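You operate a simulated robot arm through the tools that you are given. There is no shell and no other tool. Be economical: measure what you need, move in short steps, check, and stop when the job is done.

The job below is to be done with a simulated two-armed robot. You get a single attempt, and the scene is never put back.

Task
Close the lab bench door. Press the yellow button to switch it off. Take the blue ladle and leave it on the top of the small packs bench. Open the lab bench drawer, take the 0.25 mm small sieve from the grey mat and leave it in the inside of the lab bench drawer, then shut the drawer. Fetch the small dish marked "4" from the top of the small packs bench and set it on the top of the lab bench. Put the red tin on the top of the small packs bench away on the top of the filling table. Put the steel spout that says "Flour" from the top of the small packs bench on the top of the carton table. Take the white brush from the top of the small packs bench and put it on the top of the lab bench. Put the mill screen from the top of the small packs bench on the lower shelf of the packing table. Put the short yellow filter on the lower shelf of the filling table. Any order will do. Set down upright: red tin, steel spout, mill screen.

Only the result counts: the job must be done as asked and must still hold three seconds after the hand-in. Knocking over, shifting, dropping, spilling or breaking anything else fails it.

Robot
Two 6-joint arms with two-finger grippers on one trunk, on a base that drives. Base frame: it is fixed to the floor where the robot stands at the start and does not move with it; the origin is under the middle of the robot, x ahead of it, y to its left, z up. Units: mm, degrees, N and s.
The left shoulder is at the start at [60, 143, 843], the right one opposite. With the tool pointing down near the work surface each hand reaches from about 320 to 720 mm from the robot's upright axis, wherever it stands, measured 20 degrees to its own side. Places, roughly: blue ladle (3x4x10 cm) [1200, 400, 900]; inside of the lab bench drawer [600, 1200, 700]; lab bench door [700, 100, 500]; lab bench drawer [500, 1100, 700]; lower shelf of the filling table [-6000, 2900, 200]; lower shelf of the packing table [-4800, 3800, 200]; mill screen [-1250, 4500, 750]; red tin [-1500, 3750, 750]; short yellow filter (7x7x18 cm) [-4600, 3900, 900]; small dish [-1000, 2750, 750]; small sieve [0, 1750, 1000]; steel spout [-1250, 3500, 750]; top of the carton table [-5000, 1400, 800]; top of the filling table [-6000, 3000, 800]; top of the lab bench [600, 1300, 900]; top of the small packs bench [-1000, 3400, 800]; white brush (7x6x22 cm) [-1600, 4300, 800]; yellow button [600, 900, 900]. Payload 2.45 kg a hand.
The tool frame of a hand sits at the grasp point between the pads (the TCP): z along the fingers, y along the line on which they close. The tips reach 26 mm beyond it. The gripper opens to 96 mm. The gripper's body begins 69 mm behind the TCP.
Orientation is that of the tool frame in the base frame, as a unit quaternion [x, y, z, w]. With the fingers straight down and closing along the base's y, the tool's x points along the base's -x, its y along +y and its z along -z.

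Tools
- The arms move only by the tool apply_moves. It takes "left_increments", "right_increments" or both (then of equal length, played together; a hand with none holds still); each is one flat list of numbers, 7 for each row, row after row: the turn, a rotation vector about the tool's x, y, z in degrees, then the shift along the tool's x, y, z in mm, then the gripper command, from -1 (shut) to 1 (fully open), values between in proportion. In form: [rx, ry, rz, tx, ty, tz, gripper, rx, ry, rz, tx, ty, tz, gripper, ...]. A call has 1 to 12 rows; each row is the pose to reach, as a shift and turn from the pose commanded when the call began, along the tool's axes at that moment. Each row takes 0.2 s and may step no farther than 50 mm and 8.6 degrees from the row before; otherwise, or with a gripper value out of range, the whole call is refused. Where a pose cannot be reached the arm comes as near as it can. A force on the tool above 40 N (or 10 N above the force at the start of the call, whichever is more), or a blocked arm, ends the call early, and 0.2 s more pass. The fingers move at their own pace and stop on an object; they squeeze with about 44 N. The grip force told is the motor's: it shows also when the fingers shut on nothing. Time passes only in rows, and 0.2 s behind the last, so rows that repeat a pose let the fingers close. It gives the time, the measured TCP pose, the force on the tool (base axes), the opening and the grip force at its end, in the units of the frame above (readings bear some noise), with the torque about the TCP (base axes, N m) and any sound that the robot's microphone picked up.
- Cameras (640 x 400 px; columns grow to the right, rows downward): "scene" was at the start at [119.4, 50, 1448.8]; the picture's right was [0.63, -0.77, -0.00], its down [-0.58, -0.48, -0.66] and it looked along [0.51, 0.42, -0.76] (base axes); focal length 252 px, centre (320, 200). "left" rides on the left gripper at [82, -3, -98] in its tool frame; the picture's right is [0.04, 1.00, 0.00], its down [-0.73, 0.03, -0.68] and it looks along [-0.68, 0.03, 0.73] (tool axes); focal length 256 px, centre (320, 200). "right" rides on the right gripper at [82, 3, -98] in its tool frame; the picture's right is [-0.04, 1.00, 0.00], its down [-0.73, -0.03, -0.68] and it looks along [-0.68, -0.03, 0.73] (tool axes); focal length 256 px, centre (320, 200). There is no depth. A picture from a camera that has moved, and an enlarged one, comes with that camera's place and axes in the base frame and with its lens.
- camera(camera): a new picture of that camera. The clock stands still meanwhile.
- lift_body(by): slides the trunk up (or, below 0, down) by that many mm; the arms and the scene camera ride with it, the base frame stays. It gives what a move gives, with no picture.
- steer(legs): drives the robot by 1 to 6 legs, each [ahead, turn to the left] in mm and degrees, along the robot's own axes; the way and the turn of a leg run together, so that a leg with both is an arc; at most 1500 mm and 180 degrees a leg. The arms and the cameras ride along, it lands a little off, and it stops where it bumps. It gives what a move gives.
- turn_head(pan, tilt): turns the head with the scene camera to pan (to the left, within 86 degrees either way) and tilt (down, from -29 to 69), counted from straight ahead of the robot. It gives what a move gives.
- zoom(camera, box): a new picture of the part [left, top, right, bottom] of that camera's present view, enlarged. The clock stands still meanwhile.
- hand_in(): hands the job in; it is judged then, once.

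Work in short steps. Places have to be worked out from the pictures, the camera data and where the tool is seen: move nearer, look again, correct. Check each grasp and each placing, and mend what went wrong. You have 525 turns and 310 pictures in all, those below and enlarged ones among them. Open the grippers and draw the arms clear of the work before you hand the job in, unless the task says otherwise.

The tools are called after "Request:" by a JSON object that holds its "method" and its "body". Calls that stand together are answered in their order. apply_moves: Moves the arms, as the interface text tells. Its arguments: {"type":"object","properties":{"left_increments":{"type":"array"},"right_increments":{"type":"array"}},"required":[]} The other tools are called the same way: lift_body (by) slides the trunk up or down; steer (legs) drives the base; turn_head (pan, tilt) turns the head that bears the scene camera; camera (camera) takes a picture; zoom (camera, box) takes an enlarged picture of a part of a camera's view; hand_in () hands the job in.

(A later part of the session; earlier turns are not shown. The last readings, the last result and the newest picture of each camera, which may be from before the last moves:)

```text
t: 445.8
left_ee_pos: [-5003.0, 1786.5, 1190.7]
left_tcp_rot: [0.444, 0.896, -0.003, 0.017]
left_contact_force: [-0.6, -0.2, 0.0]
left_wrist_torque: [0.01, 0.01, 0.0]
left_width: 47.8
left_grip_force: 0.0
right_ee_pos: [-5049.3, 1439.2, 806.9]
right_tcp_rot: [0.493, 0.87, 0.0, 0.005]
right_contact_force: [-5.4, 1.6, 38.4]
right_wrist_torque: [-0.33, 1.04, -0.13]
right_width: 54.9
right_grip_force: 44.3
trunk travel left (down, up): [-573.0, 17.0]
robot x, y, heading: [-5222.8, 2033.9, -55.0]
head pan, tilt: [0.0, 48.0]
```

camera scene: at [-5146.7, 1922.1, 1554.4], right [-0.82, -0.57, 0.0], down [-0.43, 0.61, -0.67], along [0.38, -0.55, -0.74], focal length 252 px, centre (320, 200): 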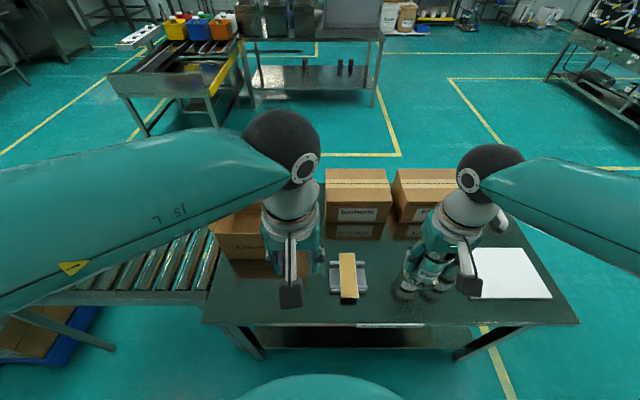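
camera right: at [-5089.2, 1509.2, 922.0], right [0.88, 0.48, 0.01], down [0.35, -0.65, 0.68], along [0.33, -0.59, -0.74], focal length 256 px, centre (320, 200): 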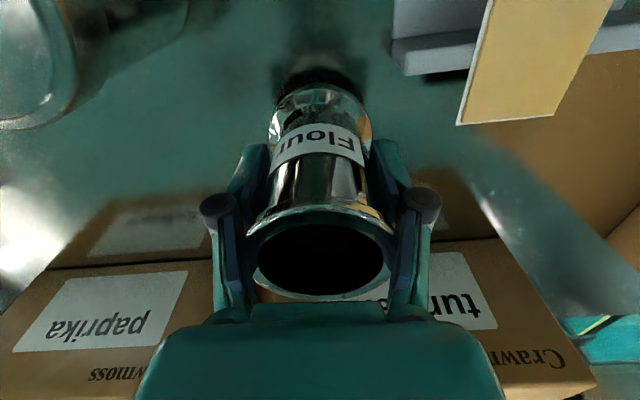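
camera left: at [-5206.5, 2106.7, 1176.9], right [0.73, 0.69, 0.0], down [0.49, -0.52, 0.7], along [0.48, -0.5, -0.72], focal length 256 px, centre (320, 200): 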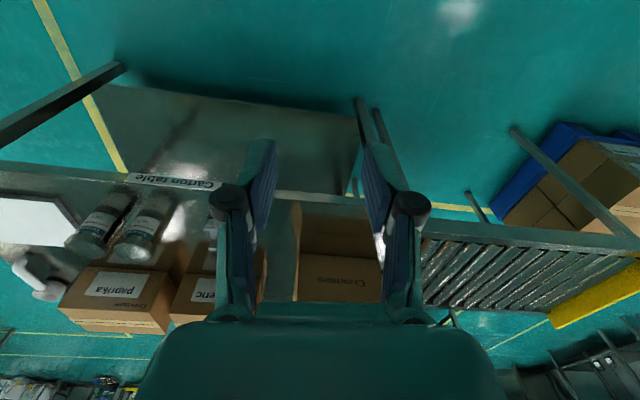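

Contact (table ≈752). Relieve, open wide (past the lip) and lift.

Request:
{"method": "apply_moves", "body": {"right_increments": [0, 0, 0, 0, 0, -5, -0.7, 0, 0, 0, 0, 0, -5, 0.4, 0, 0, 0, 0, 0, -5, 0.7, 0, 0, 0, 0, 0, -5, 0.8, 0, 0, 0, 0, 0, -5, 0.8, 0, 0, 0, 0, 0, -40, 0.8, 0, 0, 0, 0, 0, -85, 0.8, 0, 0, 0, 0, 0, -130, 0.8]}}

Request:
{"method": "camera", "body": {"camera": "right"}}

Request:
{"method": "zoom", "body": {"camera": "scene", "box": [290, 160, 490, 340]}}

```text
t: 447.6
left_ee_pos: [-5001.4, 1783.1, 1189.3]
left_tcp_rot: [0.445, 0.895, -0.003, 0.015]
left_contact_force: [0.1, 1.4, 0.0]
left_wrist_torque: [-0.02, 0.01, 0.0]
left_width: 48.0
left_grip_force: 0.0
right_ee_pos: [-5051.9, 1439.0, 931.5]
right_tcp_rot: [0.493, 0.87, 0.003, 0.001]
right_contact_force: [0.0, 0.0, -0.3]
right_wrist_torque: [-0.02, -0.01, -0.01]
right_width: 86.4
right_grip_force: 0.1
trunk travel left (down, up): [-573.0, 17.0]
robot x, y, heading: [-5224.5, 2034.8, -54.9]
head pan, tilt: [0.0, 48.0]
```

```text
125 pictures are left
camera right: at [-5091.3, 1509.6, 1030.1], right [0.88, 0.48, 0.01], down [0.35, -0.65, 0.68], along [0.33, -0.59, -0.74], focal length 256 px, centre (320, 200)
```

right: 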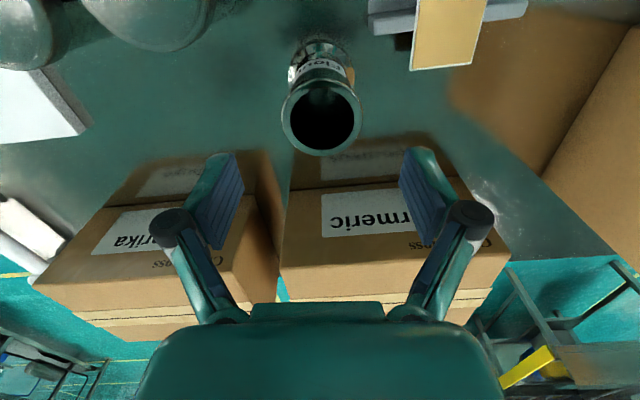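

```text
2.22 times, centred on (390, 250) of scene
camera zoom: at [-5146.6, 1922.8, 1554.3], right [-0.82, -0.57, 0.0], down [-0.43, 0.61, -0.67], along [0.38, -0.55, -0.74], focal length 560 px, centre (164, 89)
```

zoom: 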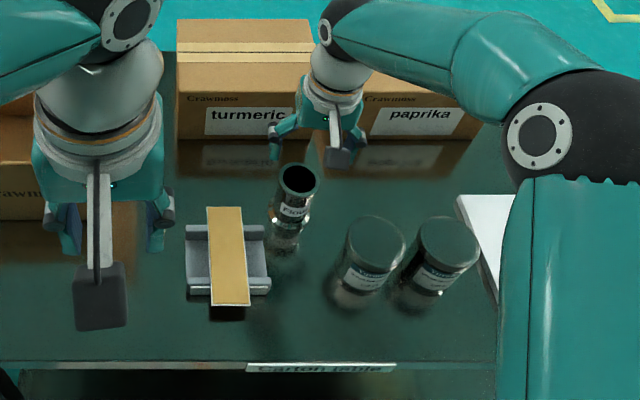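

Spout stands upright on the carton table. Retract, then go to the packing table for the short yellow filter.

Request:
{"method": "apply_moves", "body": {"right_increments": [0, 0, 0, 40, 0, -25, 0.8, 0, 0, 0, 80, 0, -55, 0.8, 0, 0, 0, 120, 0, -90, 0.8, 0, 0, 0, 160, 0, -130, 0.8, 0, 0, 0, 200, 0, -170, 0.8]}}

Request:
{"method": "steer", "body": {"legs": [[-310, 0]]}}

Request:
{"method": "steer", "body": {"legs": [[0, 50]]}}

Request:
{"method": "steer", "body": {"legs": [[0, 40]]}}

Request:
{"method": "steer", "body": {"legs": [[1350, 0]]}}

Request:
{"method": "steer", "body": {"legs": [[0, 50]]}}

Request:
{"method": "steer", "body": {"legs": [[0, 40]]}}

Request:
{"method": "turn_head", "body": {"pan": 0, "tilt": 38}}

Request:
{"method": "camera", "body": {"camera": "scene"}}

```text
refused: row 3 steps farther than a row can; nothing moved
```

```text
t: 449.7
left_ee_pos: [-5181.5, 2038.4, 1190.4]
left_tcp_rot: [0.446, 0.895, -0.003, 0.016]
left_contact_force: [0.0, 0.1, 0.7]
left_wrist_torque: [-0.03, -0.03, -0.01]
left_width: 48.3
left_grip_force: 0.1
right_ee_pos: [-5232.3, 1696.3, 932.2]
right_tcp_rot: [0.492, 0.871, 0.003, 0.001]
right_contact_force: [0.4, -0.1, -0.6]
right_wrist_torque: [-0.01, 0.02, 0.01]
right_width: 86.2
right_grip_force: 0.1
trunk travel left (down, up): [-573.0, 17.0]
robot x, y, heading: [-5406.5, 2290.0, -55.1]
head pan, tilt: [0.0, 48.0]
```

```text
t: 452.6
left_ee_pos: [-5065.5, 2300.5, 1190.4]
left_tcp_rot: [0.024, 1.0, 0.004, 0.014]
left_contact_force: [0.4, -0.4, 0.1]
left_wrist_torque: [-0.01, 0.0, 0.01]
left_width: 47.9
left_grip_force: 0.0
right_ee_pos: [-4833.7, 2042.4, 930.0]
right_tcp_rot: [0.077, 0.997, 0.004, 0.0]
right_contact_force: [0.3, 0.1, -0.4]
right_wrist_torque: [0.01, 0.05, -0.02]
right_width: 86.5
right_grip_force: 0.0
trunk travel left (down, up): [-573.0, 17.0]
robot x, y, heading: [-5408.6, 2250.8, -5.0]
head pan, tilt: [0.0, 48.0]
```

```text
t: 455.1
left_ee_pos: [-5178.0, 2510.8, 1189.6]
left_tcp_rot: [-0.323, 0.946, 0.01, 0.011]
left_contact_force: [0.3, 1.5, 0.2]
left_wrist_torque: [0.02, 0.02, -0.03]
left_width: 48.0
left_grip_force: 0.0
right_ee_pos: [-4833.5, 2465.1, 930.0]
right_tcp_rot: [-0.271, 0.963, 0.003, -0.002]
right_contact_force: [0.3, -0.6, 0.1]
right_wrist_torque: [-0.03, -0.01, -0.02]
right_width: 86.6
right_grip_force: 0.0
trunk travel left (down, up): [-573.0, 17.0]
robot x, y, heading: [-5390.7, 2226.5, 34.9]
head pan, tilt: [0.0, 48.0]
```

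```text
t: 462.1
left_ee_pos: [-4060.8, 3299.3, 1189.3]
left_tcp_rot: [-0.326, 0.945, 0.009, 0.012]
left_contact_force: [0.8, 0.4, -0.4]
left_wrist_torque: [0.0, 0.01, 0.0]
left_width: 47.6
left_grip_force: 0.1
right_ee_pos: [-3716.9, 3255.6, 931.8]
right_tcp_rot: [-0.274, 0.962, 0.003, -0.001]
right_contact_force: [0.4, 0.3, -1.1]
right_wrist_torque: [0.01, 0.01, 0.02]
right_width: 86.3
right_grip_force: 0.1
trunk travel left (down, up): [-573.0, 17.0]
robot x, y, heading: [-4270.4, 3011.0, 35.5]
head pan, tilt: [0.0, 48.0]
```

```text
t: 465.0
left_ee_pos: [-4349.6, 3359.4, 1190.7]
left_tcp_rot: [-0.691, 0.722, 0.013, 0.006]
left_contact_force: [0.5, -0.8, 0.5]
left_wrist_torque: [-0.02, 0.04, -0.04]
left_width: 48.3
left_grip_force: 0.0
right_ee_pos: [-4093.1, 3591.8, 933.2]
right_tcp_rot: [-0.651, 0.759, 0.002, -0.003]
right_contact_force: [0.7, -0.4, -0.2]
right_wrist_torque: [0.0, 0.02, -0.01]
right_width: 86.4
right_grip_force: 0.0
trunk travel left (down, up): [-573.0, 17.0]
robot x, y, heading: [-4233.8, 3010.3, 84.5]
head pan, tilt: [0.0, 48.0]
```

```text
t: 467.5
left_ee_pos: [-4547.6, 3201.4, 1191.7]
left_tcp_rot: [0.899, -0.438, -0.015, -0.001]
left_contact_force: [-0.4, 0.4, -0.2]
left_wrist_torque: [-0.04, -0.01, 0.02]
left_width: 48.0
left_grip_force: 0.1
right_ee_pos: [-4503.4, 3545.0, 931.9]
right_tcp_rot: [0.874, -0.486, -0.001, 0.003]
right_contact_force: [-0.2, 0.5, -0.2]
right_wrist_torque: [-0.02, 0.03, 0.0]
right_width: 86.5
right_grip_force: 0.1
trunk travel left (down, up): [-573.0, 17.0]
robot x, y, heading: [-4206.2, 3031.0, 125.0]
head pan, tilt: [0.0, 48.0]
```

```text
t: 468.2
left_ee_pos: [-4546.7, 3200.5, 1193.0]
left_tcp_rot: [0.899, -0.438, -0.016, -0.001]
left_contact_force: [0.1, 0.7, 0.0]
left_wrist_torque: [-0.01, 0.01, 0.02]
left_width: 47.8
left_grip_force: 0.1
right_ee_pos: [-4502.4, 3544.3, 932.7]
right_tcp_rot: [0.873, -0.487, -0.001, 0.004]
right_contact_force: [0.1, 0.0, -0.5]
right_wrist_torque: [-0.01, 0.02, 0.0]
right_width: 86.3
right_grip_force: 0.0
trunk travel left (down, up): [-573.0, 17.0]
robot x, y, heading: [-4211.8, 3029.3, 124.8]
head pan, tilt: [0.0, 38.0]
```

```text
123 pictures are left
camera scene: at [-4293.5, 3151.8, 1568.7], right [0.82, 0.57, 0.0], down [0.35, -0.51, -0.79], along [-0.45, 0.65, -0.62], focal length 252 px, centre (320, 200)
```

scene: 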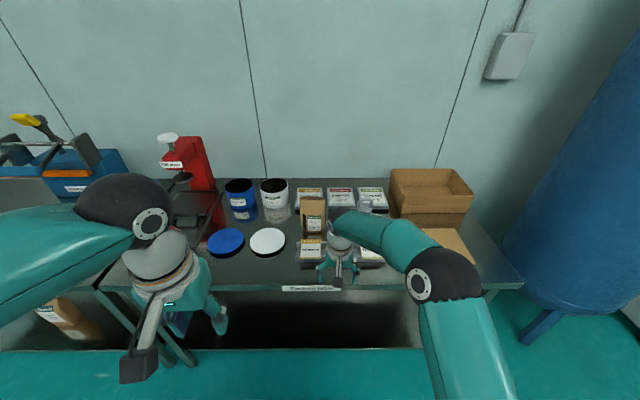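

Raise and retract the right hand to uncover the filter.

Request:
{"method": "apply_moves", "body": {"right_increments": [0, 0, 0, 30, 0, -30, 0.8, 0, 0, 0, 60, 0, -60, 0.8, 0, 0, 0, 90, 0, -90, 0.8, 0, 0, 0, 120, -20, -125, 0.8, 0, 0, 0, 150, -40, -160, 0.8, 0, 0, 0, 180, -60, -190, 0.8]}}

Request:
{"method": "camera", "body": {"camera": "scene"}}

Request:
{"method": "zoom", "body": {"camera": "scene", "box": [190, 150, 480, 310]}}

```text
refused: row 4 steps farther than a row can; nothing moved
```

```text
122 pictures are left
camera scene: at [-4293.5, 3151.8, 1568.7], right [0.82, 0.57, 0.0], down [0.35, -0.51, -0.79], along [-0.45, 0.65, -0.62], focal length 252 px, centre (320, 200)
```

scene: 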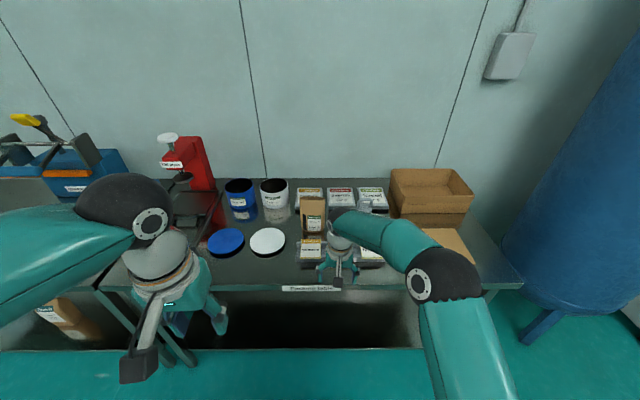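

```text
2.21 times, centred on (335, 230) of scene
camera zoom: at [-4293.5, 3151.8, 1568.7], right [0.82, 0.57, 0.0], down [0.35, -0.51, -0.79], along [-0.45, 0.65, -0.62], focal length 556 px, centre (287, 134)
```

zoom: 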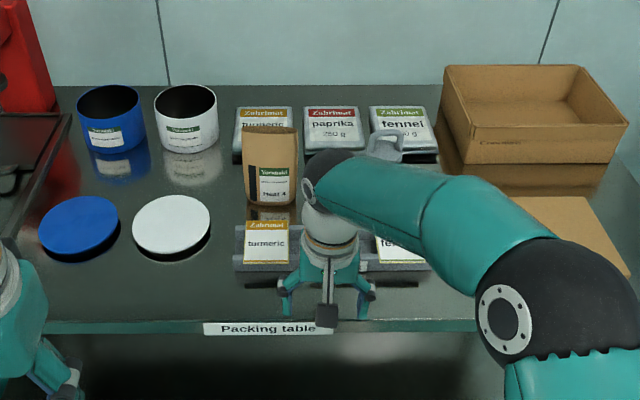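

Use shorter steps (≤40 mm).

Request:
{"method": "apply_moves", "body": {"right_increments": [0, 0, 0, 25, 0, -30, 0.8, 0, 0, 0, 50, 0, -60, 0.8, 0, 0, 0, 75, 0, -90, 0.8, 0, 0, 0, 100, -15, -120, 0.8, 0, 0, 0, 125, -30, -150, 0.8, 0, 0, 0, 150, -45, -180, 0.8, 0, 0, 0, 175, -60, -190, 0.8]}}

Request:
{"method": "zoom", "body": {"camera": "scene", "box": [190, 150, 480, 310]}}

Request:
{"method": "camera", "body": {"camera": "right"}}

```text
t: 469.8
left_ee_pos: [-4547.9, 3199.6, 1192.0]
left_tcp_rot: [0.899, -0.438, -0.016, -0.001]
left_contact_force: [-0.8, -0.5, 0.3]
left_wrist_torque: [0.0, 0.0, -0.03]
left_width: 48.1
left_grip_force: 0.0
right_ee_pos: [-4359.3, 3427.7, 1123.1]
right_tcp_rot: [0.874, -0.486, -0.001, 0.002]
right_contact_force: [-0.7, -0.8, -0.8]
right_wrist_torque: [0.0, 0.03, 0.03]
right_width: 86.3
right_grip_force: 0.0
trunk travel left (down, up): [-573.0, 17.0]
robot x, y, heading: [-4210.5, 3032.0, 124.7]
head pan, tilt: [0.0, 38.0]
```

```text
2.21 times, centred on (335, 230) of scene
camera zoom: at [-4293.5, 3151.0, 1568.8], right [0.82, 0.57, 0.0], down [0.35, -0.51, -0.79], along [-0.45, 0.65, -0.62], focal length 556 px, centre (287, 134)
```

zoom: 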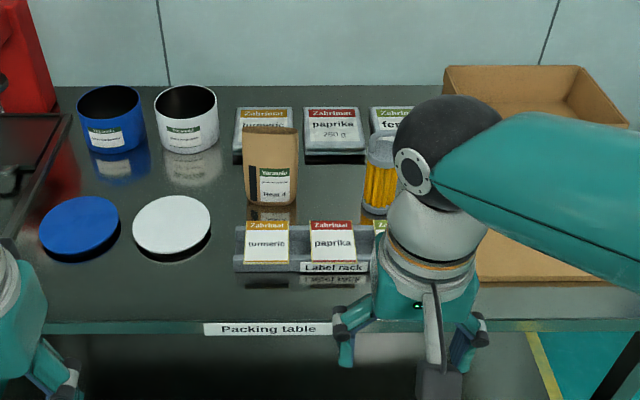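

```text
119 pictures are left
camera right: at [-4319.7, 3355.3, 1222.5], right [-0.87, -0.49, 0.01], down [-0.36, 0.64, 0.68], along [-0.34, 0.59, -0.74], focal length 256 px, centre (320, 200)
```

right: 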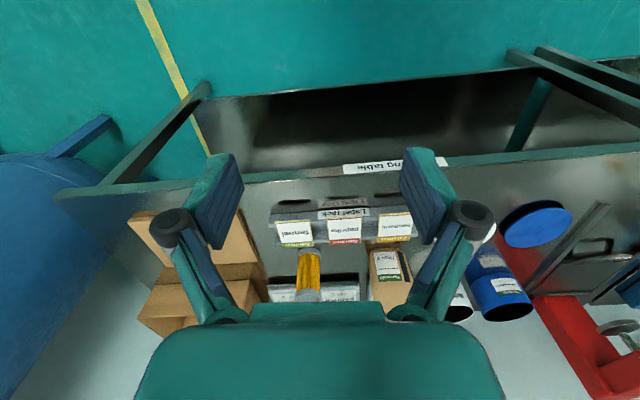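

The yellow-pleated filter is beside the brown bag, behind the label rack, at about (-4587, 3888). Drive 310 mm nearer and bring the right hand over it.

Request:
{"method": "steer", "body": {"legs": [[310, 0]]}}

Request:
{"method": "camera", "body": {"camera": "right"}}

```text
t: 471.9
left_ee_pos: [-4728.4, 3458.8, 1192.4]
left_tcp_rot: [0.899, -0.437, -0.015, -0.002]
left_contact_force: [-0.5, 0.6, -0.1]
left_wrist_torque: [0.02, -0.01, 0.0]
left_width: 48.2
left_grip_force: 0.2
right_ee_pos: [-4539.8, 3685.6, 1121.8]
right_tcp_rot: [0.875, -0.485, -0.001, 0.003]
right_contact_force: [-0.8, 1.5, -0.3]
right_wrist_torque: [0.0, -0.01, -0.02]
right_width: 86.2
right_grip_force: 0.1
trunk travel left (down, up): [-573.0, 17.0]
robot x, y, heading: [-4387.6, 3284.5, 124.8]
head pan, tilt: [0.0, 38.0]
```

```text
118 pictures are left
camera right: at [-4499.2, 3614.5, 1221.9], right [-0.87, -0.49, 0.01], down [-0.36, 0.64, 0.68], along [-0.34, 0.59, -0.74], focal length 256 px, centre (320, 200)
```

right: 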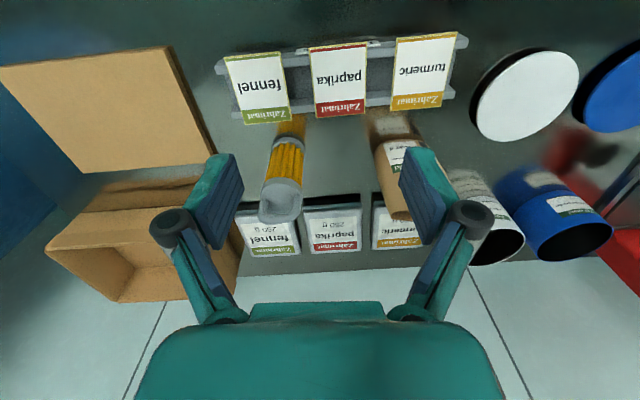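

Filter at about (-4568, 3842), top z≈975. Move over it.

Request:
{"method": "apply_moves", "body": {"right_increments": [0, 0, 0, -38, -15, 0, 1, 0, 0, 0, -76, -30, 10, 1, 0, 0, 0, -114, -45, 25, 1, 0, 0, 0, -147, -59, 50, 1]}}

Request:
{"method": "camera", "body": {"camera": "right"}}

```text
t: 472.9
left_ee_pos: [-4727.4, 3459.9, 1192.0]
left_tcp_rot: [0.899, -0.438, -0.015, -0.002]
left_contact_force: [-0.5, 0.0, 0.0]
left_wrist_torque: [0.0, 0.0, -0.05]
left_width: 48.1
left_grip_force: 0.1
right_ee_pos: [-4567.0, 3843.0, 1071.5]
right_tcp_rot: [0.874, -0.486, 0.0, 0.004]
right_contact_force: [-0.2, -0.4, -0.9]
right_wrist_torque: [-0.02, 0.01, 0.03]
right_width: 96.2
right_grip_force: 0.0
trunk travel left (down, up): [-573.0, 17.0]
robot x, y, heading: [-4387.2, 3286.9, 124.5]
head pan, tilt: [0.0, 38.0]
```

```text
117 pictures are left
camera right: at [-4526.6, 3770.9, 1170.5], right [-0.87, -0.49, 0.01], down [-0.36, 0.64, 0.68], along [-0.34, 0.59, -0.74], focal length 256 px, centre (320, 200)
```

right: 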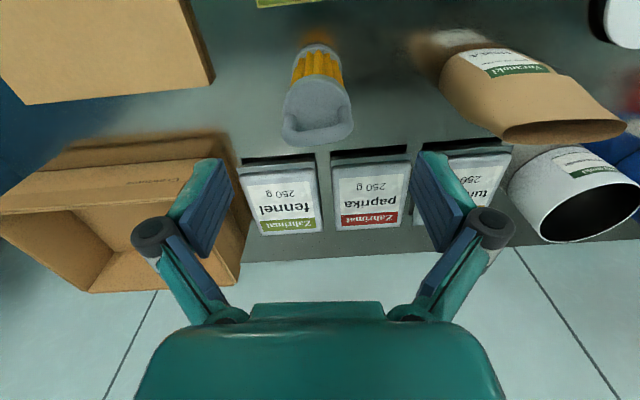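

Centred. Descend to z≈937 and grip.

Request:
{"method": "apply_moves", "body": {"right_increments": [0, 0, 0, -3, -1, 40, 1, 0, 0, 0, -3, -1, 80, 1, 0, 0, 0, -3, -1, 115, 1, 0, 0, 0, -3, -1, 134, 0.9, 0, 0, 0, -3, -1, 134, 0.3, 0, 0, 0, -3, -1, 134, -0.2, 0, 0, 0, -3, -1, 134, -0.5]}}

Request:
{"method": "camera", "body": {"camera": "right"}}

```text
t: 474.5
left_ee_pos: [-4726.3, 3457.0, 1193.0]
left_tcp_rot: [0.899, -0.438, -0.015, -0.002]
left_contact_force: [-0.4, -0.5, -0.3]
left_wrist_torque: [0.01, -0.03, 0.0]
left_width: 48.1
left_grip_force: 0.0
right_ee_pos: [-4569.5, 3843.7, 938.4]
right_tcp_rot: [0.874, -0.486, -0.002, 0.004]
right_contact_force: [1.5, 0.5, 2.3]
right_wrist_torque: [0.01, 0.01, -0.02]
right_width: 58.9
right_grip_force: 44.2
trunk travel left (down, up): [-573.0, 17.0]
robot x, y, heading: [-4390.6, 3292.6, 124.6]
head pan, tilt: [0.0, 38.0]
```

```text
116 pictures are left
camera right: at [-4528.3, 3771.1, 1038.2], right [-0.87, -0.49, 0.01], down [-0.36, 0.64, 0.68], along [-0.34, 0.59, -0.74], focal length 256 px, centre (320, 200)
```

right: 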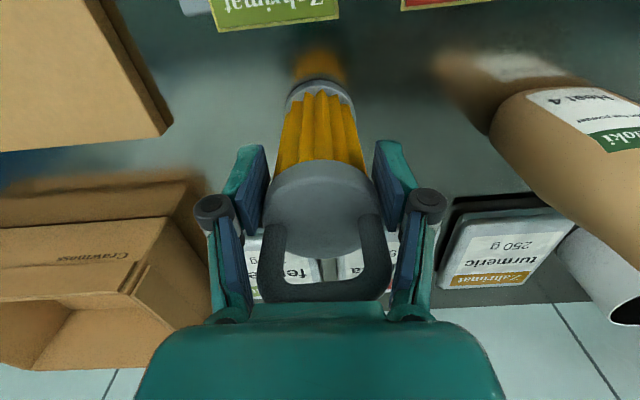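

Filter gripped (58.9 mm). Lift and retract.

Request:
{"method": "apply_moves", "body": {"right_increments": [0, 0, 0, 0, 0, -30, -0.7, 0, 0, 0, 0, 0, -70, -0.7, 0, 0, 0, 0, 0, -110, -0.7, 0, 0, 0, 0, 0, -150, -0.7, 0, 0, 0, 0, 0, -190, -0.7, 0, 0, 0, 30, 0, -215, -0.7, 0, 0, 0, 70, 0, -230, -0.7, 0, 0, 0, 110, 0, -240, -0.7, 0, 0, 0, 150, 0, -240, -0.7, 0, 0, 0, 190, 0, -240, -0.7]}}

Request:
{"method": "camera", "body": {"camera": "right"}}

Request:
{"method": "camera", "body": {"camera": "scene"}}

```text
t: 476.7
left_ee_pos: [-4725.4, 3456.0, 1194.2]
left_tcp_rot: [0.899, -0.438, -0.016, -0.003]
left_contact_force: [0.0, -1.5, 0.6]
left_wrist_torque: [0.03, 0.01, 0.01]
left_width: 48.1
left_grip_force: 0.0
right_ee_pos: [-4466.9, 3681.8, 1180.0]
right_tcp_rot: [0.875, -0.485, -0.001, 0.002]
right_contact_force: [0.2, -0.7, -1.8]
right_wrist_torque: [-0.06, 0.02, 0.0]
right_width: 58.7
right_grip_force: 43.9
trunk travel left (down, up): [-573.0, 17.0]
robot x, y, heading: [-4390.5, 3289.9, 124.7]
head pan, tilt: [0.0, 38.0]
```

```text
115 pictures are left
camera right: at [-4426.2, 3609.9, 1279.2], right [-0.87, -0.49, 0.01], down [-0.36, 0.64, 0.68], along [-0.34, 0.59, -0.73], focal length 256 px, centre (320, 200)
```

right: 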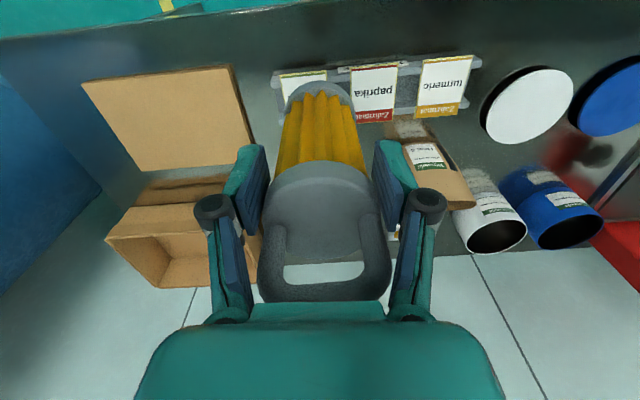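

```text
114 pictures are left
camera scene: at [-4470.9, 3407.7, 1569.0], right [0.82, 0.57, 0.0], down [0.35, -0.51, -0.79], along [-0.45, 0.65, -0.61], focal length 252 px, centre (320, 200)
```

scene: 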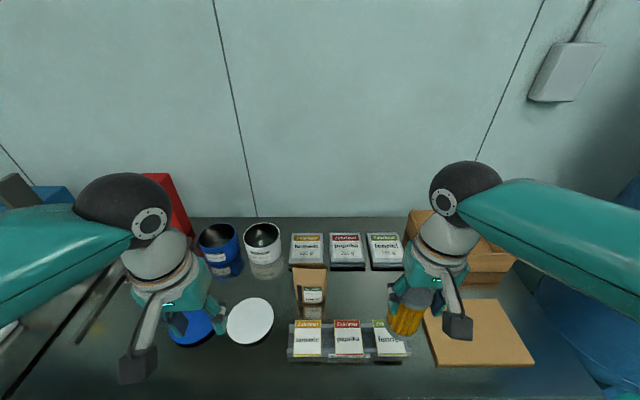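

Now to the filling table's lower shelf. Back off and drive along the aisle.

Request:
{"method": "steer", "body": {"legs": [[-270, 0]]}}

Request:
{"method": "steer", "body": {"legs": [[0, 50]]}}

Request:
{"method": "steer", "body": {"legs": [[0, 41]]}}

Request:
{"method": "steer", "body": {"legs": [[1350, 0]]}}

Request:
{"method": "steer", "body": {"legs": [[0, -50]]}}

Request:
{"method": "steer", "body": {"legs": [[0, -40]]}}

Request:
{"method": "turn_head", "body": {"pan": 0, "tilt": 50}}

Request:
{"method": "camera", "body": {"camera": "scene"}}

```text
t: 478.7
left_ee_pos: [-4572.8, 3233.8, 1192.1]
left_tcp_rot: [0.899, -0.437, -0.017, -0.001]
left_contact_force: [0.6, -0.4, 0.4]
left_wrist_torque: [0.01, 0.0, 0.0]
left_width: 47.9
left_grip_force: 0.1
right_ee_pos: [-4315.1, 3460.5, 1180.6]
right_tcp_rot: [0.875, -0.483, -0.001, 0.003]
right_contact_force: [-0.1, 0.4, -2.3]
right_wrist_torque: [0.0, 0.01, -0.02]
right_width: 58.5
right_grip_force: 44.1
trunk travel left (down, up): [-573.0, 17.0]
robot x, y, heading: [-4233.3, 3064.2, 124.7]
head pan, tilt: [0.0, 38.0]
```

```text
t: 481.6
left_ee_pos: [-4580.8, 2914.1, 1192.0]
left_tcp_rot: [1.0, -0.014, -0.016, 0.005]
left_contact_force: [-0.8, -1.3, -0.3]
left_wrist_torque: [-0.01, 0.01, 0.02]
left_width: 48.0
left_grip_force: 0.1
right_ee_pos: [-4591.0, 3257.3, 1179.9]
right_tcp_rot: [0.998, -0.068, 0.002, 0.004]
right_contact_force: [-0.8, -0.5, -1.3]
right_wrist_torque: [0.01, -0.06, 0.02]
right_width: 58.5
right_grip_force: 44.0
trunk travel left (down, up): [-573.0, 17.0]
robot x, y, heading: [-4230.5, 3093.0, 174.7]
head pan, tilt: [0.0, 38.0]
```

```text
t: 484.1
left_ee_pos: [-4384.6, 2730.0, 1193.2]
left_tcp_rot: [0.943, 0.331, -0.012, 0.009]
left_contact_force: [0.1, 0.0, 0.7]
left_wrist_torque: [0.02, 0.0, 0.01]
left_width: 48.2
left_grip_force: 0.0
right_ee_pos: [-4611.3, 2985.2, 1180.7]
right_tcp_rot: [0.96, 0.279, 0.001, 0.003]
right_contact_force: [-0.1, -1.4, -0.6]
right_wrist_torque: [-0.02, -0.03, 0.0]
right_width: 58.1
right_grip_force: 43.8
trunk travel left (down, up): [-573.0, 17.0]
robot x, y, heading: [-4246.1, 3112.7, -145.2]
head pan, tilt: [0.0, 38.0]
```

```text
t: 491.0
left_ee_pos: [-5483.0, 1935.6, 1194.1]
left_tcp_rot: [0.94, 0.341, -0.012, 0.01]
left_contact_force: [0.0, 0.1, -0.6]
left_wrist_torque: [-0.01, -0.02, 0.01]
left_width: 48.2
left_grip_force: 0.0
right_ee_pos: [-5717.9, 2187.6, 1180.4]
right_tcp_rot: [0.957, 0.291, 0.003, 0.003]
right_contact_force: [-1.1, -0.2, -2.0]
right_wrist_torque: [0.01, -0.01, -0.01]
right_width: 57.9
right_grip_force: 43.5
trunk travel left (down, up): [-573.0, 17.0]
robot x, y, heading: [-5355.3, 2316.7, -144.1]
head pan, tilt: [0.0, 38.0]
```

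```text
t: 494.0
left_ee_pos: [-5734.7, 2175.0, 1194.5]
left_tcp_rot: [0.996, -0.09, -0.016, 0.004]
left_contact_force: [0.4, -0.4, -0.2]
left_wrist_torque: [0.0, -0.03, 0.02]
left_width: 48.0
left_grip_force: 0.1
right_ee_pos: [-5689.3, 2516.1, 1180.1]
right_tcp_rot: [0.99, -0.144, 0.001, 0.003]
right_contact_force: [0.5, -0.6, -0.4]
right_wrist_torque: [0.0, -0.06, 0.0]
right_width: 57.7
right_grip_force: 44.3
trunk travel left (down, up): [-573.0, 17.0]
robot x, y, heading: [-5361.1, 2293.6, 165.8]
head pan, tilt: [0.0, 38.0]
```

```text
t: 496.5
left_ee_pos: [-5723.6, 2442.6, 1195.7]
left_tcp_rot: [0.905, -0.426, -0.015, -0.002]
left_contact_force: [0.1, -0.4, 0.2]
left_wrist_torque: [0.02, -0.01, -0.04]
left_width: 48.0
left_grip_force: 0.1
right_ee_pos: [-5471.6, 2674.3, 1181.9]
right_tcp_rot: [0.881, -0.473, -0.001, 0.003]
right_contact_force: [1.1, 0.7, -1.3]
right_wrist_torque: [-0.02, -0.01, 0.02]
right_width: 57.2
right_grip_force: 44.2
trunk travel left (down, up): [-573.0, 17.0]
robot x, y, heading: [-5383.7, 2281.7, 126.3]
head pan, tilt: [0.0, 38.0]
```

```text
t: 497.2
left_ee_pos: [-5725.0, 2442.2, 1195.1]
left_tcp_rot: [0.905, -0.425, -0.015, -0.002]
left_contact_force: [-0.7, -0.2, 0.1]
left_wrist_torque: [0.02, -0.04, 0.01]
left_width: 48.0
left_grip_force: 0.0
right_ee_pos: [-5473.2, 2673.7, 1182.5]
right_tcp_rot: [0.881, -0.473, -0.001, 0.003]
right_contact_force: [-0.3, -0.5, -1.3]
right_wrist_torque: [-0.03, -0.01, 0.01]
right_width: 57.2
right_grip_force: 43.6
trunk travel left (down, up): [-573.0, 17.0]
robot x, y, heading: [-5378.1, 2280.0, 126.3]
head pan, tilt: [0.0, 50.0]
```

```text
113 pictures are left
camera scene: at [-5463.2, 2393.5, 1551.6], right [0.81, 0.59, 0.0], down [0.45, -0.62, -0.64], along [-0.38, 0.52, -0.77], focal length 252 px, centre (320, 200)
```

scene: 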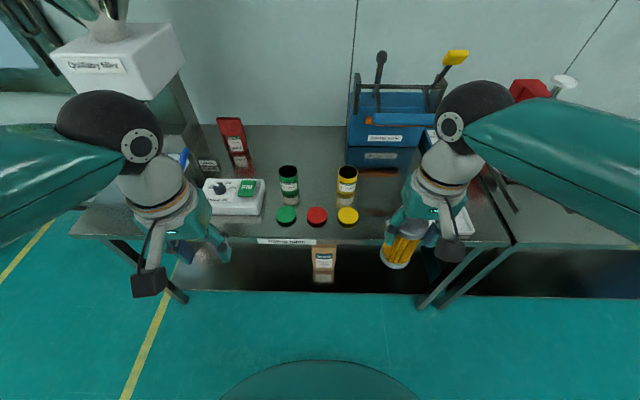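

Shelf is at z≈200–250 with free room right of a brown pack. I lower the trunk fully while still in front of the table.

Request:
{"method": "lift_body", "body": {"by": -560}}

Request:
{"method": "camera", "body": {"camera": "scene"}}

Request:
{"method": "camera", "body": {"camera": "right"}}

```text
refused: -560 is not a number from -400 to 400
```

```text
112 pictures are left
camera scene: at [-5463.2, 2393.5, 1551.6], right [0.81, 0.59, 0.0], down [0.45, -0.62, -0.64], along [-0.38, 0.52, -0.77], focal length 252 px, centre (320, 200)
```

scene: 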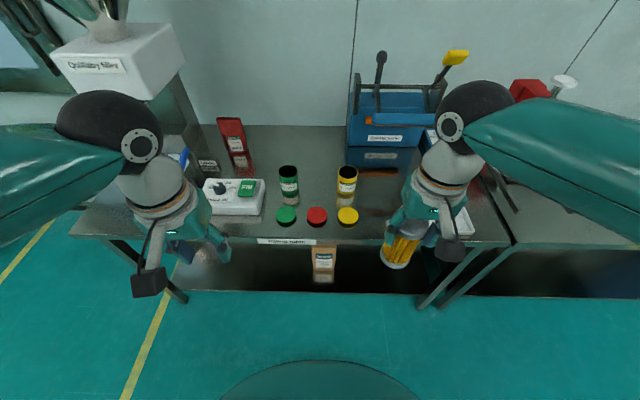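

```text
111 pictures are left
camera right: at [-5430.4, 2603.4, 1281.5], right [-0.86, -0.52, 0.01], down [-0.38, 0.63, 0.68], along [-0.35, 0.58, -0.74], focal length 256 px, centre (320, 200)
```

right: 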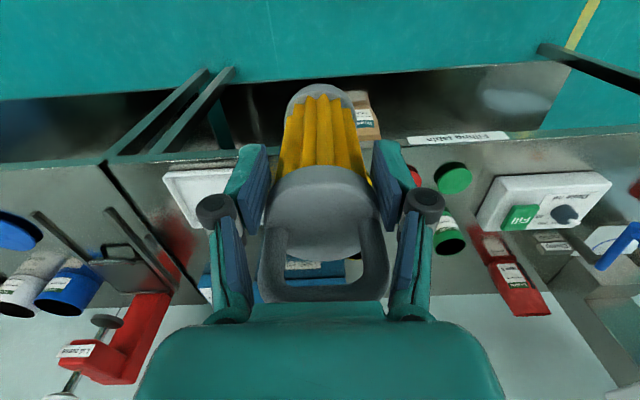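

Request:
{"method": "lift_body", "body": {"by": -400}}

Request:
{"method": "lift_body", "body": {"by": -165}}

Request:
{"method": "turn_head", "body": {"pan": -10, "tilt": 35}}

Request:
{"method": "camera", "body": {"camera": "scene"}}

Request:
{"method": "camera", "body": {"camera": "right"}}

```text
t: 501.0
left_ee_pos: [-5723.1, 2441.2, 796.1]
left_tcp_rot: [0.904, -0.426, -0.016, -0.001]
left_contact_force: [0.4, 0.3, -0.4]
left_wrist_torque: [0.0, 0.01, 0.0]
left_width: 47.9
left_grip_force: 0.1
right_ee_pos: [-5472.2, 2673.3, 782.9]
right_tcp_rot: [0.881, -0.474, -0.001, 0.004]
right_contact_force: [0.2, 0.3, -1.7]
right_wrist_torque: [-0.06, -0.02, -0.02]
right_width: 57.0
right_grip_force: 43.9
trunk travel left (down, up): [-173.0, 417.0]
robot x, y, heading: [-5379.6, 2288.5, 126.3]
head pan, tilt: [0.0, 50.0]
```

```text
t: 502.9
left_ee_pos: [-5723.8, 2441.3, 630.4]
left_tcp_rot: [0.905, -0.426, -0.016, -0.001]
left_contact_force: [0.0, -0.8, -0.8]
left_wrist_torque: [-0.02, 0.0, -0.02]
left_width: 47.9
left_grip_force: 0.0
right_ee_pos: [-5471.5, 2675.0, 616.9]
right_tcp_rot: [0.881, -0.473, 0.0, 0.003]
right_contact_force: [0.3, 0.2, -1.8]
right_wrist_torque: [-0.05, -0.01, 0.04]
right_width: 56.9
right_grip_force: 44.2
trunk travel left (down, up): [-8.0, 582.0]
robot x, y, heading: [-5380.1, 2284.1, 126.2]
head pan, tilt: [0.0, 50.0]
```

```text
t: 503.7
left_ee_pos: [-5723.9, 2441.1, 630.5]
left_tcp_rot: [0.905, -0.426, -0.015, -0.003]
left_contact_force: [-0.6, -1.3, -0.2]
left_wrist_torque: [-0.03, -0.03, 0.01]
left_width: 47.9
left_grip_force: 0.1
right_ee_pos: [-5471.5, 2674.4, 616.9]
right_tcp_rot: [0.881, -0.473, 0.0, 0.004]
right_contact_force: [0.1, -0.7, -1.8]
right_wrist_torque: [-0.07, -0.06, -0.03]
right_width: 57.0
right_grip_force: 43.8
trunk travel left (down, up): [-8.0, 582.0]
robot x, y, heading: [-5380.3, 2280.9, 126.2]
head pan, tilt: [-10.0, 35.0]
```

```text
110 pictures are left
camera scene: at [-5456.2, 2410.4, 1008.3], right [0.9, 0.44, 0.0], down [0.25, -0.52, -0.82], along [-0.36, 0.73, -0.57], focal length 252 px, centre (320, 200)
```

scene: 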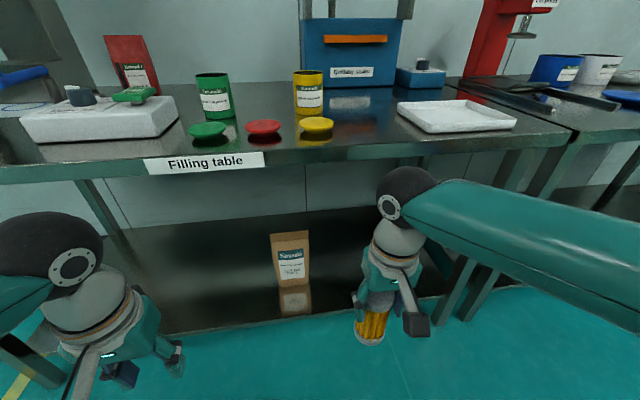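

```text
109 pictures are left
camera right: at [-5429.6, 2603.7, 716.5], right [-0.86, -0.52, 0.01], down [-0.38, 0.63, 0.68], along [-0.35, 0.58, -0.74], focal length 256 px, centre (320, 200)
```

right: 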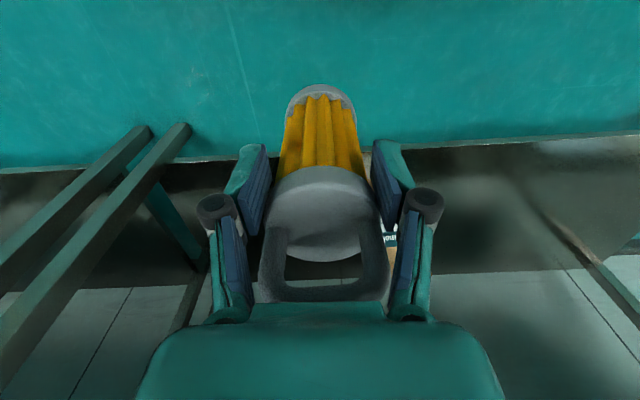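

Good view under the table. Lower the right hand further in front of the shelf.

Request:
{"method": "apply_moves", "body": {"right_increments": [0, 0, 0, 0, 0, 40, -0.7, 0, 0, 0, 0, 0, 80, -0.7, 0, 0, 0, 0, 0, 120, -0.7, 0, 0, 0, 0, 0, 160, -0.7, 0, 0, 0, 0, 0, 200, -0.7]}}

Request:
{"method": "camera", "body": {"camera": "scene"}}

Request:
{"method": "camera", "body": {"camera": "right"}}

```text
t: 504.9
left_ee_pos: [-5724.0, 2442.4, 629.8]
left_tcp_rot: [0.904, -0.426, -0.016, -0.001]
left_contact_force: [-0.6, 0.5, 0.2]
left_wrist_torque: [0.03, -0.01, -0.01]
left_width: 47.9
left_grip_force: 0.2
right_ee_pos: [-5472.0, 2674.9, 417.5]
right_tcp_rot: [0.88, -0.474, -0.001, 0.003]
right_contact_force: [0.2, 0.4, -1.1]
right_wrist_torque: [-0.01, -0.01, 0.01]
right_width: 56.9
right_grip_force: 44.0
trunk travel left (down, up): [-8.0, 582.0]
robot x, y, heading: [-5379.9, 2284.0, 126.3]
head pan, tilt: [-10.0, 35.0]
```

```text
108 pictures are left
camera scene: at [-5456.1, 2410.3, 1008.4], right [0.9, 0.44, 0.0], down [0.25, -0.51, -0.82], along [-0.36, 0.73, -0.57], focal length 252 px, centre (320, 200)
```

scene: 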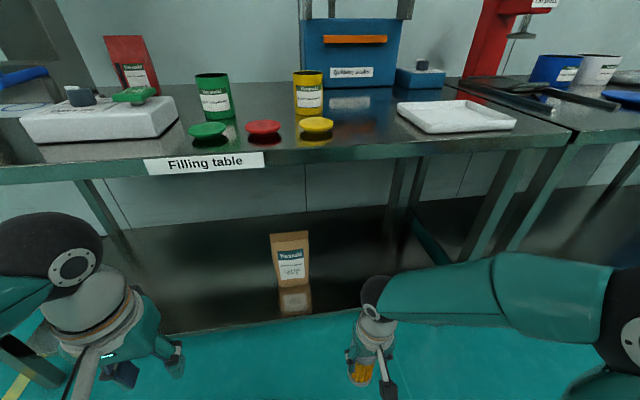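

```text
107 pictures are left
camera right: at [-5429.9, 2603.3, 517.0], right [-0.86, -0.52, 0.01], down [-0.38, 0.63, 0.68], along [-0.36, 0.58, -0.73], focal length 256 px, centre (320, 200)
```

right: 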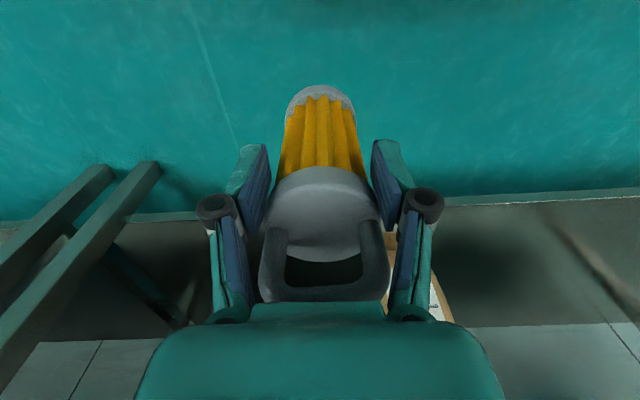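

Forearm is low and nearly horizontal. Retract the left hand slightly and drive 200 mm forward so the filter approaches under the table.

Request:
{"method": "apply_moves", "body": {"left_increments": [0, 0, 0, 35, 0, 0, 0, 0, 0, 0, 70, 0, 0, 0]}}

Request:
{"method": "steer", "body": {"legs": [[200, 0]]}}

Request:
{"method": "camera", "body": {"camera": "scene"}}

Request:
{"method": "camera", "body": {"camera": "right"}}

```text
t: 505.5
left_ee_pos: [-5679.8, 2387.3, 627.4]
left_tcp_rot: [0.905, -0.425, -0.016, -0.002]
left_contact_force: [-0.5, 0.5, -0.3]
left_wrist_torque: [-0.02, -0.01, -0.01]
left_width: 48.2
left_grip_force: 0.1
right_ee_pos: [-5472.1, 2674.5, 417.9]
right_tcp_rot: [0.881, -0.474, -0.001, 0.004]
right_contact_force: [-1.0, -0.4, -1.7]
right_wrist_torque: [-0.03, -0.04, 0.0]
right_width: 57.0
right_grip_force: 43.8
trunk travel left (down, up): [-8.0, 582.0]
robot x, y, heading: [-5379.5, 2280.5, 126.4]
head pan, tilt: [-10.0, 35.0]
```

```text
t: 507.1
left_ee_pos: [-5798.2, 2548.0, 628.8]
left_tcp_rot: [0.905, -0.424, -0.016, -0.002]
left_contact_force: [-0.6, -1.1, -0.7]
left_wrist_torque: [-0.03, -0.02, 0.02]
left_width: 47.8
left_grip_force: 0.0
right_ee_pos: [-5591.1, 2835.9, 417.8]
right_tcp_rot: [0.88, -0.474, -0.001, 0.003]
right_contact_force: [1.0, -0.7, -0.9]
right_wrist_torque: [-0.07, -0.04, -0.01]
right_width: 56.9
right_grip_force: 44.6
trunk travel left (down, up): [-8.0, 582.0]
robot x, y, heading: [-5500.3, 2444.5, 126.5]
head pan, tilt: [-10.0, 35.0]
```

```text
106 pictures are left
camera scene: at [-5575.0, 2572.2, 1008.3], right [0.9, 0.44, 0.0], down [0.25, -0.51, -0.82], along [-0.36, 0.73, -0.57], focal length 252 px, centre (320, 200)
```

scene: 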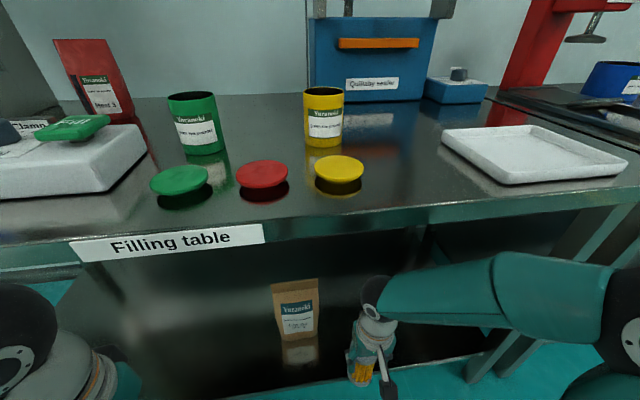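

```text
105 pictures are left
camera right: at [-5548.9, 2765.2, 517.3], right [-0.85, -0.52, 0.01], down [-0.38, 0.63, 0.68], along [-0.36, 0.58, -0.74], focal length 256 px, centre (320, 200)
```

right: 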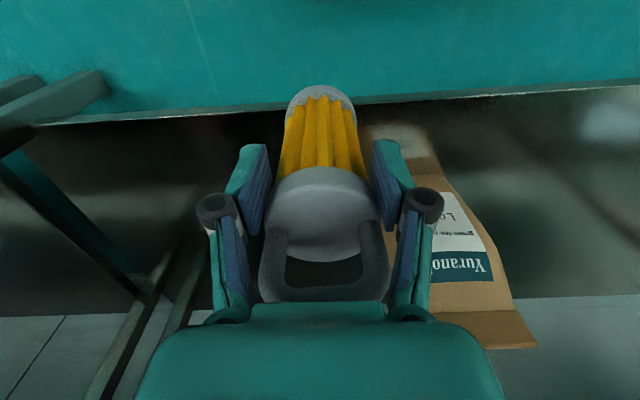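

The pack is near on the left; shift 50 mm right and extend forward 130 mm under the table.

Request:
{"method": "apply_moves", "body": {"right_increments": [0, 0, 0, 0, -25, 0, -0.7, 0, 0, 0, 0, -50, 0, -0.7, 0, 0, 0, -35, -50, 0, -0.7, 0, 0, 0, -70, -50, 0, -0.7, 0, 0, 0, -105, -50, 0, -0.7, 0, 0, 0, -135, -50, 0, -0.7]}}

Request:
{"method": "camera", "body": {"camera": "right"}}

Request:
{"method": "camera", "body": {"camera": "scene"}}

```text
t: 508.5
left_ee_pos: [-5792.8, 2541.6, 630.3]
left_tcp_rot: [0.904, -0.427, -0.022, -0.005]
left_contact_force: [-0.8, -0.5, -0.1]
left_wrist_torque: [0.0, 0.01, 0.01]
left_width: 48.4
left_grip_force: 0.1
right_ee_pos: [-5617.4, 2969.2, 425.3]
right_tcp_rot: [0.881, -0.473, -0.006, 0.001]
right_contact_force: [0.5, 0.1, -1.2]
right_wrist_torque: [-0.06, -0.03, 0.02]
right_width: 56.5
right_grip_force: 44.5
trunk travel left (down, up): [-8.0, 582.0]
robot x, y, heading: [-5495.7, 2444.7, 126.1]
head pan, tilt: [-10.0, 35.0]
```

```text
104 pictures are left
camera right: at [-5573.7, 2898.2, 522.9], right [-0.85, -0.52, 0.01], down [-0.37, 0.62, 0.69], along [-0.36, 0.58, -0.73], focal length 256 px, centre (320, 200)
```

right: 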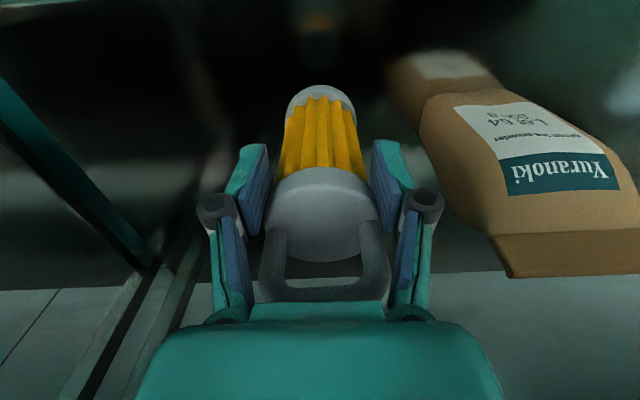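

```text
103 pictures are left
camera scene: at [-5565.2, 2560.6, 1008.6], right [0.9, 0.44, 0.0], down [0.24, -0.51, -0.83], along [-0.36, 0.74, -0.56], focal length 252 px, centre (320, 200)
```

scene: 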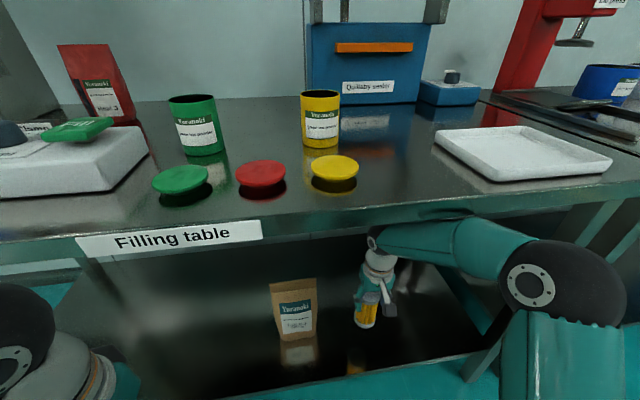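

The forearm seems to brush the table's underside; lowering the hand relieves that. Descend in small steps.

Request:
{"method": "apply_moves", "body": {"right_increments": [0, 0, 0, 0, 0, 20, -0.7, 0, 0, 0, 0, 0, 40, -0.7]}}

Request:
{"method": "camera", "body": {"camera": "right"}}

Request:
{"method": "camera", "body": {"camera": "scene"}}

```text
t: 509.1
left_ee_pos: [-5799.1, 2549.3, 629.2]
left_tcp_rot: [0.905, -0.425, -0.016, -0.003]
left_contact_force: [0.8, 0.3, -0.2]
left_wrist_torque: [-0.09, -0.04, 0.0]
left_width: 47.9
left_grip_force: 0.1
right_ee_pos: [-5624.8, 2977.9, 379.6]
right_tcp_rot: [0.88, -0.474, -0.001, 0.003]
right_contact_force: [-0.1, 0.1, -3.1]
right_wrist_torque: [-0.03, -0.05, 0.0]
right_width: 56.6
right_grip_force: 44.2
trunk travel left (down, up): [-8.0, 582.0]
robot x, y, heading: [-5499.9, 2446.3, 126.8]
head pan, tilt: [-10.0, 35.0]
```

```text
102 pictures are left
camera right: at [-5582.1, 2906.7, 477.4], right [-0.85, -0.52, 0.01], down [-0.38, 0.63, 0.68], along [-0.36, 0.58, -0.74], focal length 256 px, centre (320, 200)
```

right: 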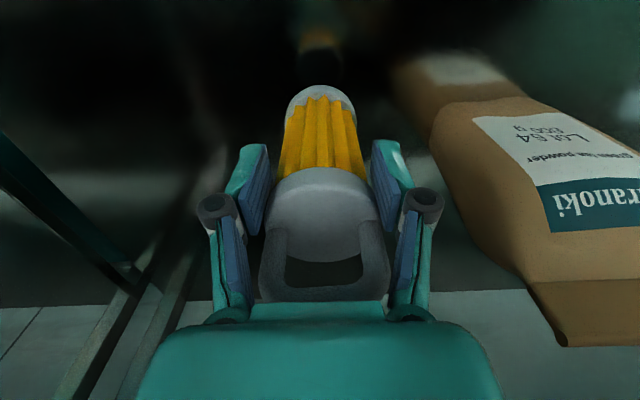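

```text
101 pictures are left
camera scene: at [-5577.0, 2573.7, 1009.0], right [0.89, 0.45, 0.0], down [0.26, -0.51, -0.82], along [-0.37, 0.73, -0.57], focal length 252 px, centre (320, 200)
```

scene: 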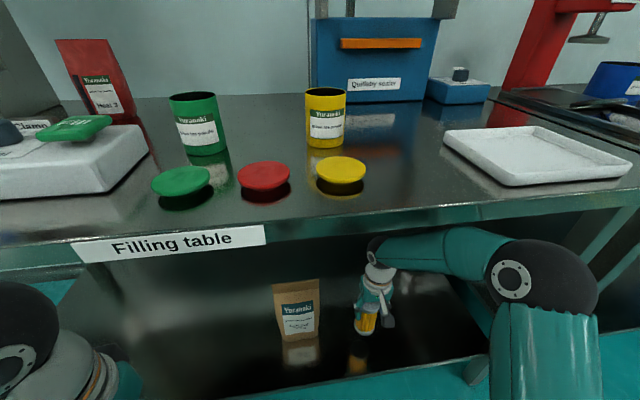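

Request:
{"method": "apply_moves", "body": {"right_increments": [0, 0, 0, 0, 0, 6, -0.7, 0, 0, 0, 0, 0, 12, -0.7]}}

Request:
{"method": "apply_moves", "body": {"right_increments": [0, 0, 0, 0, 0, 3, -0.7, 0, 0, 0, 0, 0, 5, -0.7]}}

Request:
{"method": "zoom", "body": {"camera": "right", "box": [260, 20, 380, 140]}}

```text
t: 509.7
left_ee_pos: [-5798.7, 2549.3, 629.1]
left_tcp_rot: [0.905, -0.425, -0.015, -0.001]
left_contact_force: [-0.6, -1.2, -0.1]
left_wrist_torque: [-0.04, 0.0, -0.01]
left_width: 48.1
left_grip_force: 0.0
right_ee_pos: [-5624.1, 2975.8, 365.9]
right_tcp_rot: [0.881, -0.474, -0.001, 0.004]
right_contact_force: [-0.4, 0.5, -2.4]
right_wrist_torque: [-0.04, -0.05, 0.01]
right_width: 56.6
right_grip_force: 44.0
trunk travel left (down, up): [-8.0, 582.0]
robot x, y, heading: [-5500.8, 2441.6, 126.6]
head pan, tilt: [-10.0, 35.0]
```

```text
t: 510.3
left_ee_pos: [-5799.6, 2547.8, 629.4]
left_tcp_rot: [0.905, -0.424, -0.015, -0.003]
left_contact_force: [0.6, 0.3, -0.1]
left_wrist_torque: [0.01, -0.02, -0.02]
left_width: 48.1
left_grip_force: 0.1
right_ee_pos: [-5624.5, 2975.5, 361.2]
right_tcp_rot: [0.881, -0.473, 0.0, 0.004]
right_contact_force: [0.6, -0.3, -1.5]
right_wrist_torque: [0.0, -0.04, 0.01]
right_width: 56.7
right_grip_force: 44.1
trunk travel left (down, up): [-8.0, 582.0]
robot x, y, heading: [-5499.4, 2445.4, 126.4]
head pan, tilt: [-10.0, 35.0]
```

```text
3.33 times, centred on (320, 80) of right
camera zoom: at [-5582.4, 2904.8, 459.9], right [-0.85, -0.52, 0.01], down [-0.38, 0.63, 0.68], along [-0.36, 0.58, -0.74], focal length 853 px, centre (320, 600)
```

zoom: 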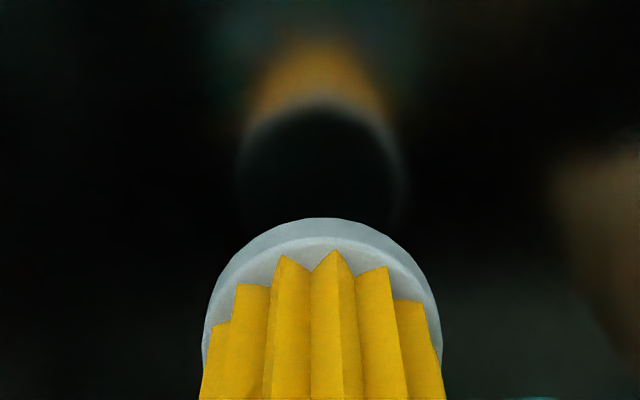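

The reflection suggests still ~40–50 mm to go. Lower 28 mm more and look.

Request:
{"method": "apply_moves", "body": {"right_increments": [0, 0, 0, 0, 0, 14, -0.7, 0, 0, 0, 0, 0, 28, -0.7]}}

Request:
{"method": "zoom", "body": {"camera": "right", "box": [260, 20, 380, 140]}}

```text
t: 510.9
left_ee_pos: [-5798.5, 2547.0, 629.0]
left_tcp_rot: [0.905, -0.425, -0.015, -0.003]
left_contact_force: [0.2, -1.1, -1.1]
left_wrist_torque: [0.01, 0.01, 0.0]
left_width: 47.9
left_grip_force: 0.0
right_ee_pos: [-5623.6, 2976.8, 333.2]
right_tcp_rot: [0.881, -0.474, -0.001, 0.003]
right_contact_force: [-0.2, 0.0, -2.3]
right_wrist_torque: [-0.02, -0.04, -0.01]
right_width: 56.4
right_grip_force: 43.7
trunk travel left (down, up): [-8.0, 582.0]
robot x, y, heading: [-5501.7, 2442.9, 126.1]
head pan, tilt: [-10.0, 35.0]
```

```text
3.33 times, centred on (320, 80) of right
camera zoom: at [-5581.7, 2906.1, 432.0], right [-0.86, -0.52, 0.01], down [-0.38, 0.63, 0.68], along [-0.36, 0.58, -0.74], focal length 853 px, centre (320, 600)
```

zoom: 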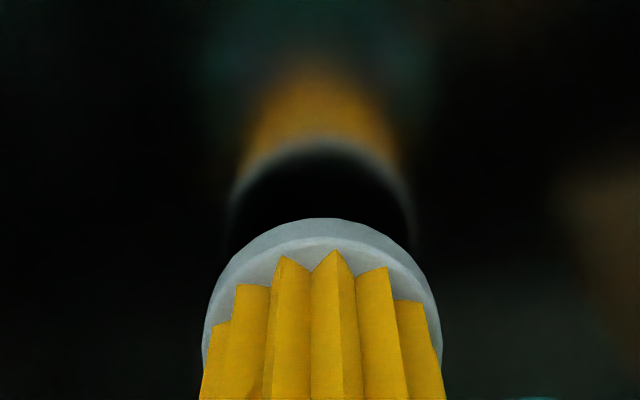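

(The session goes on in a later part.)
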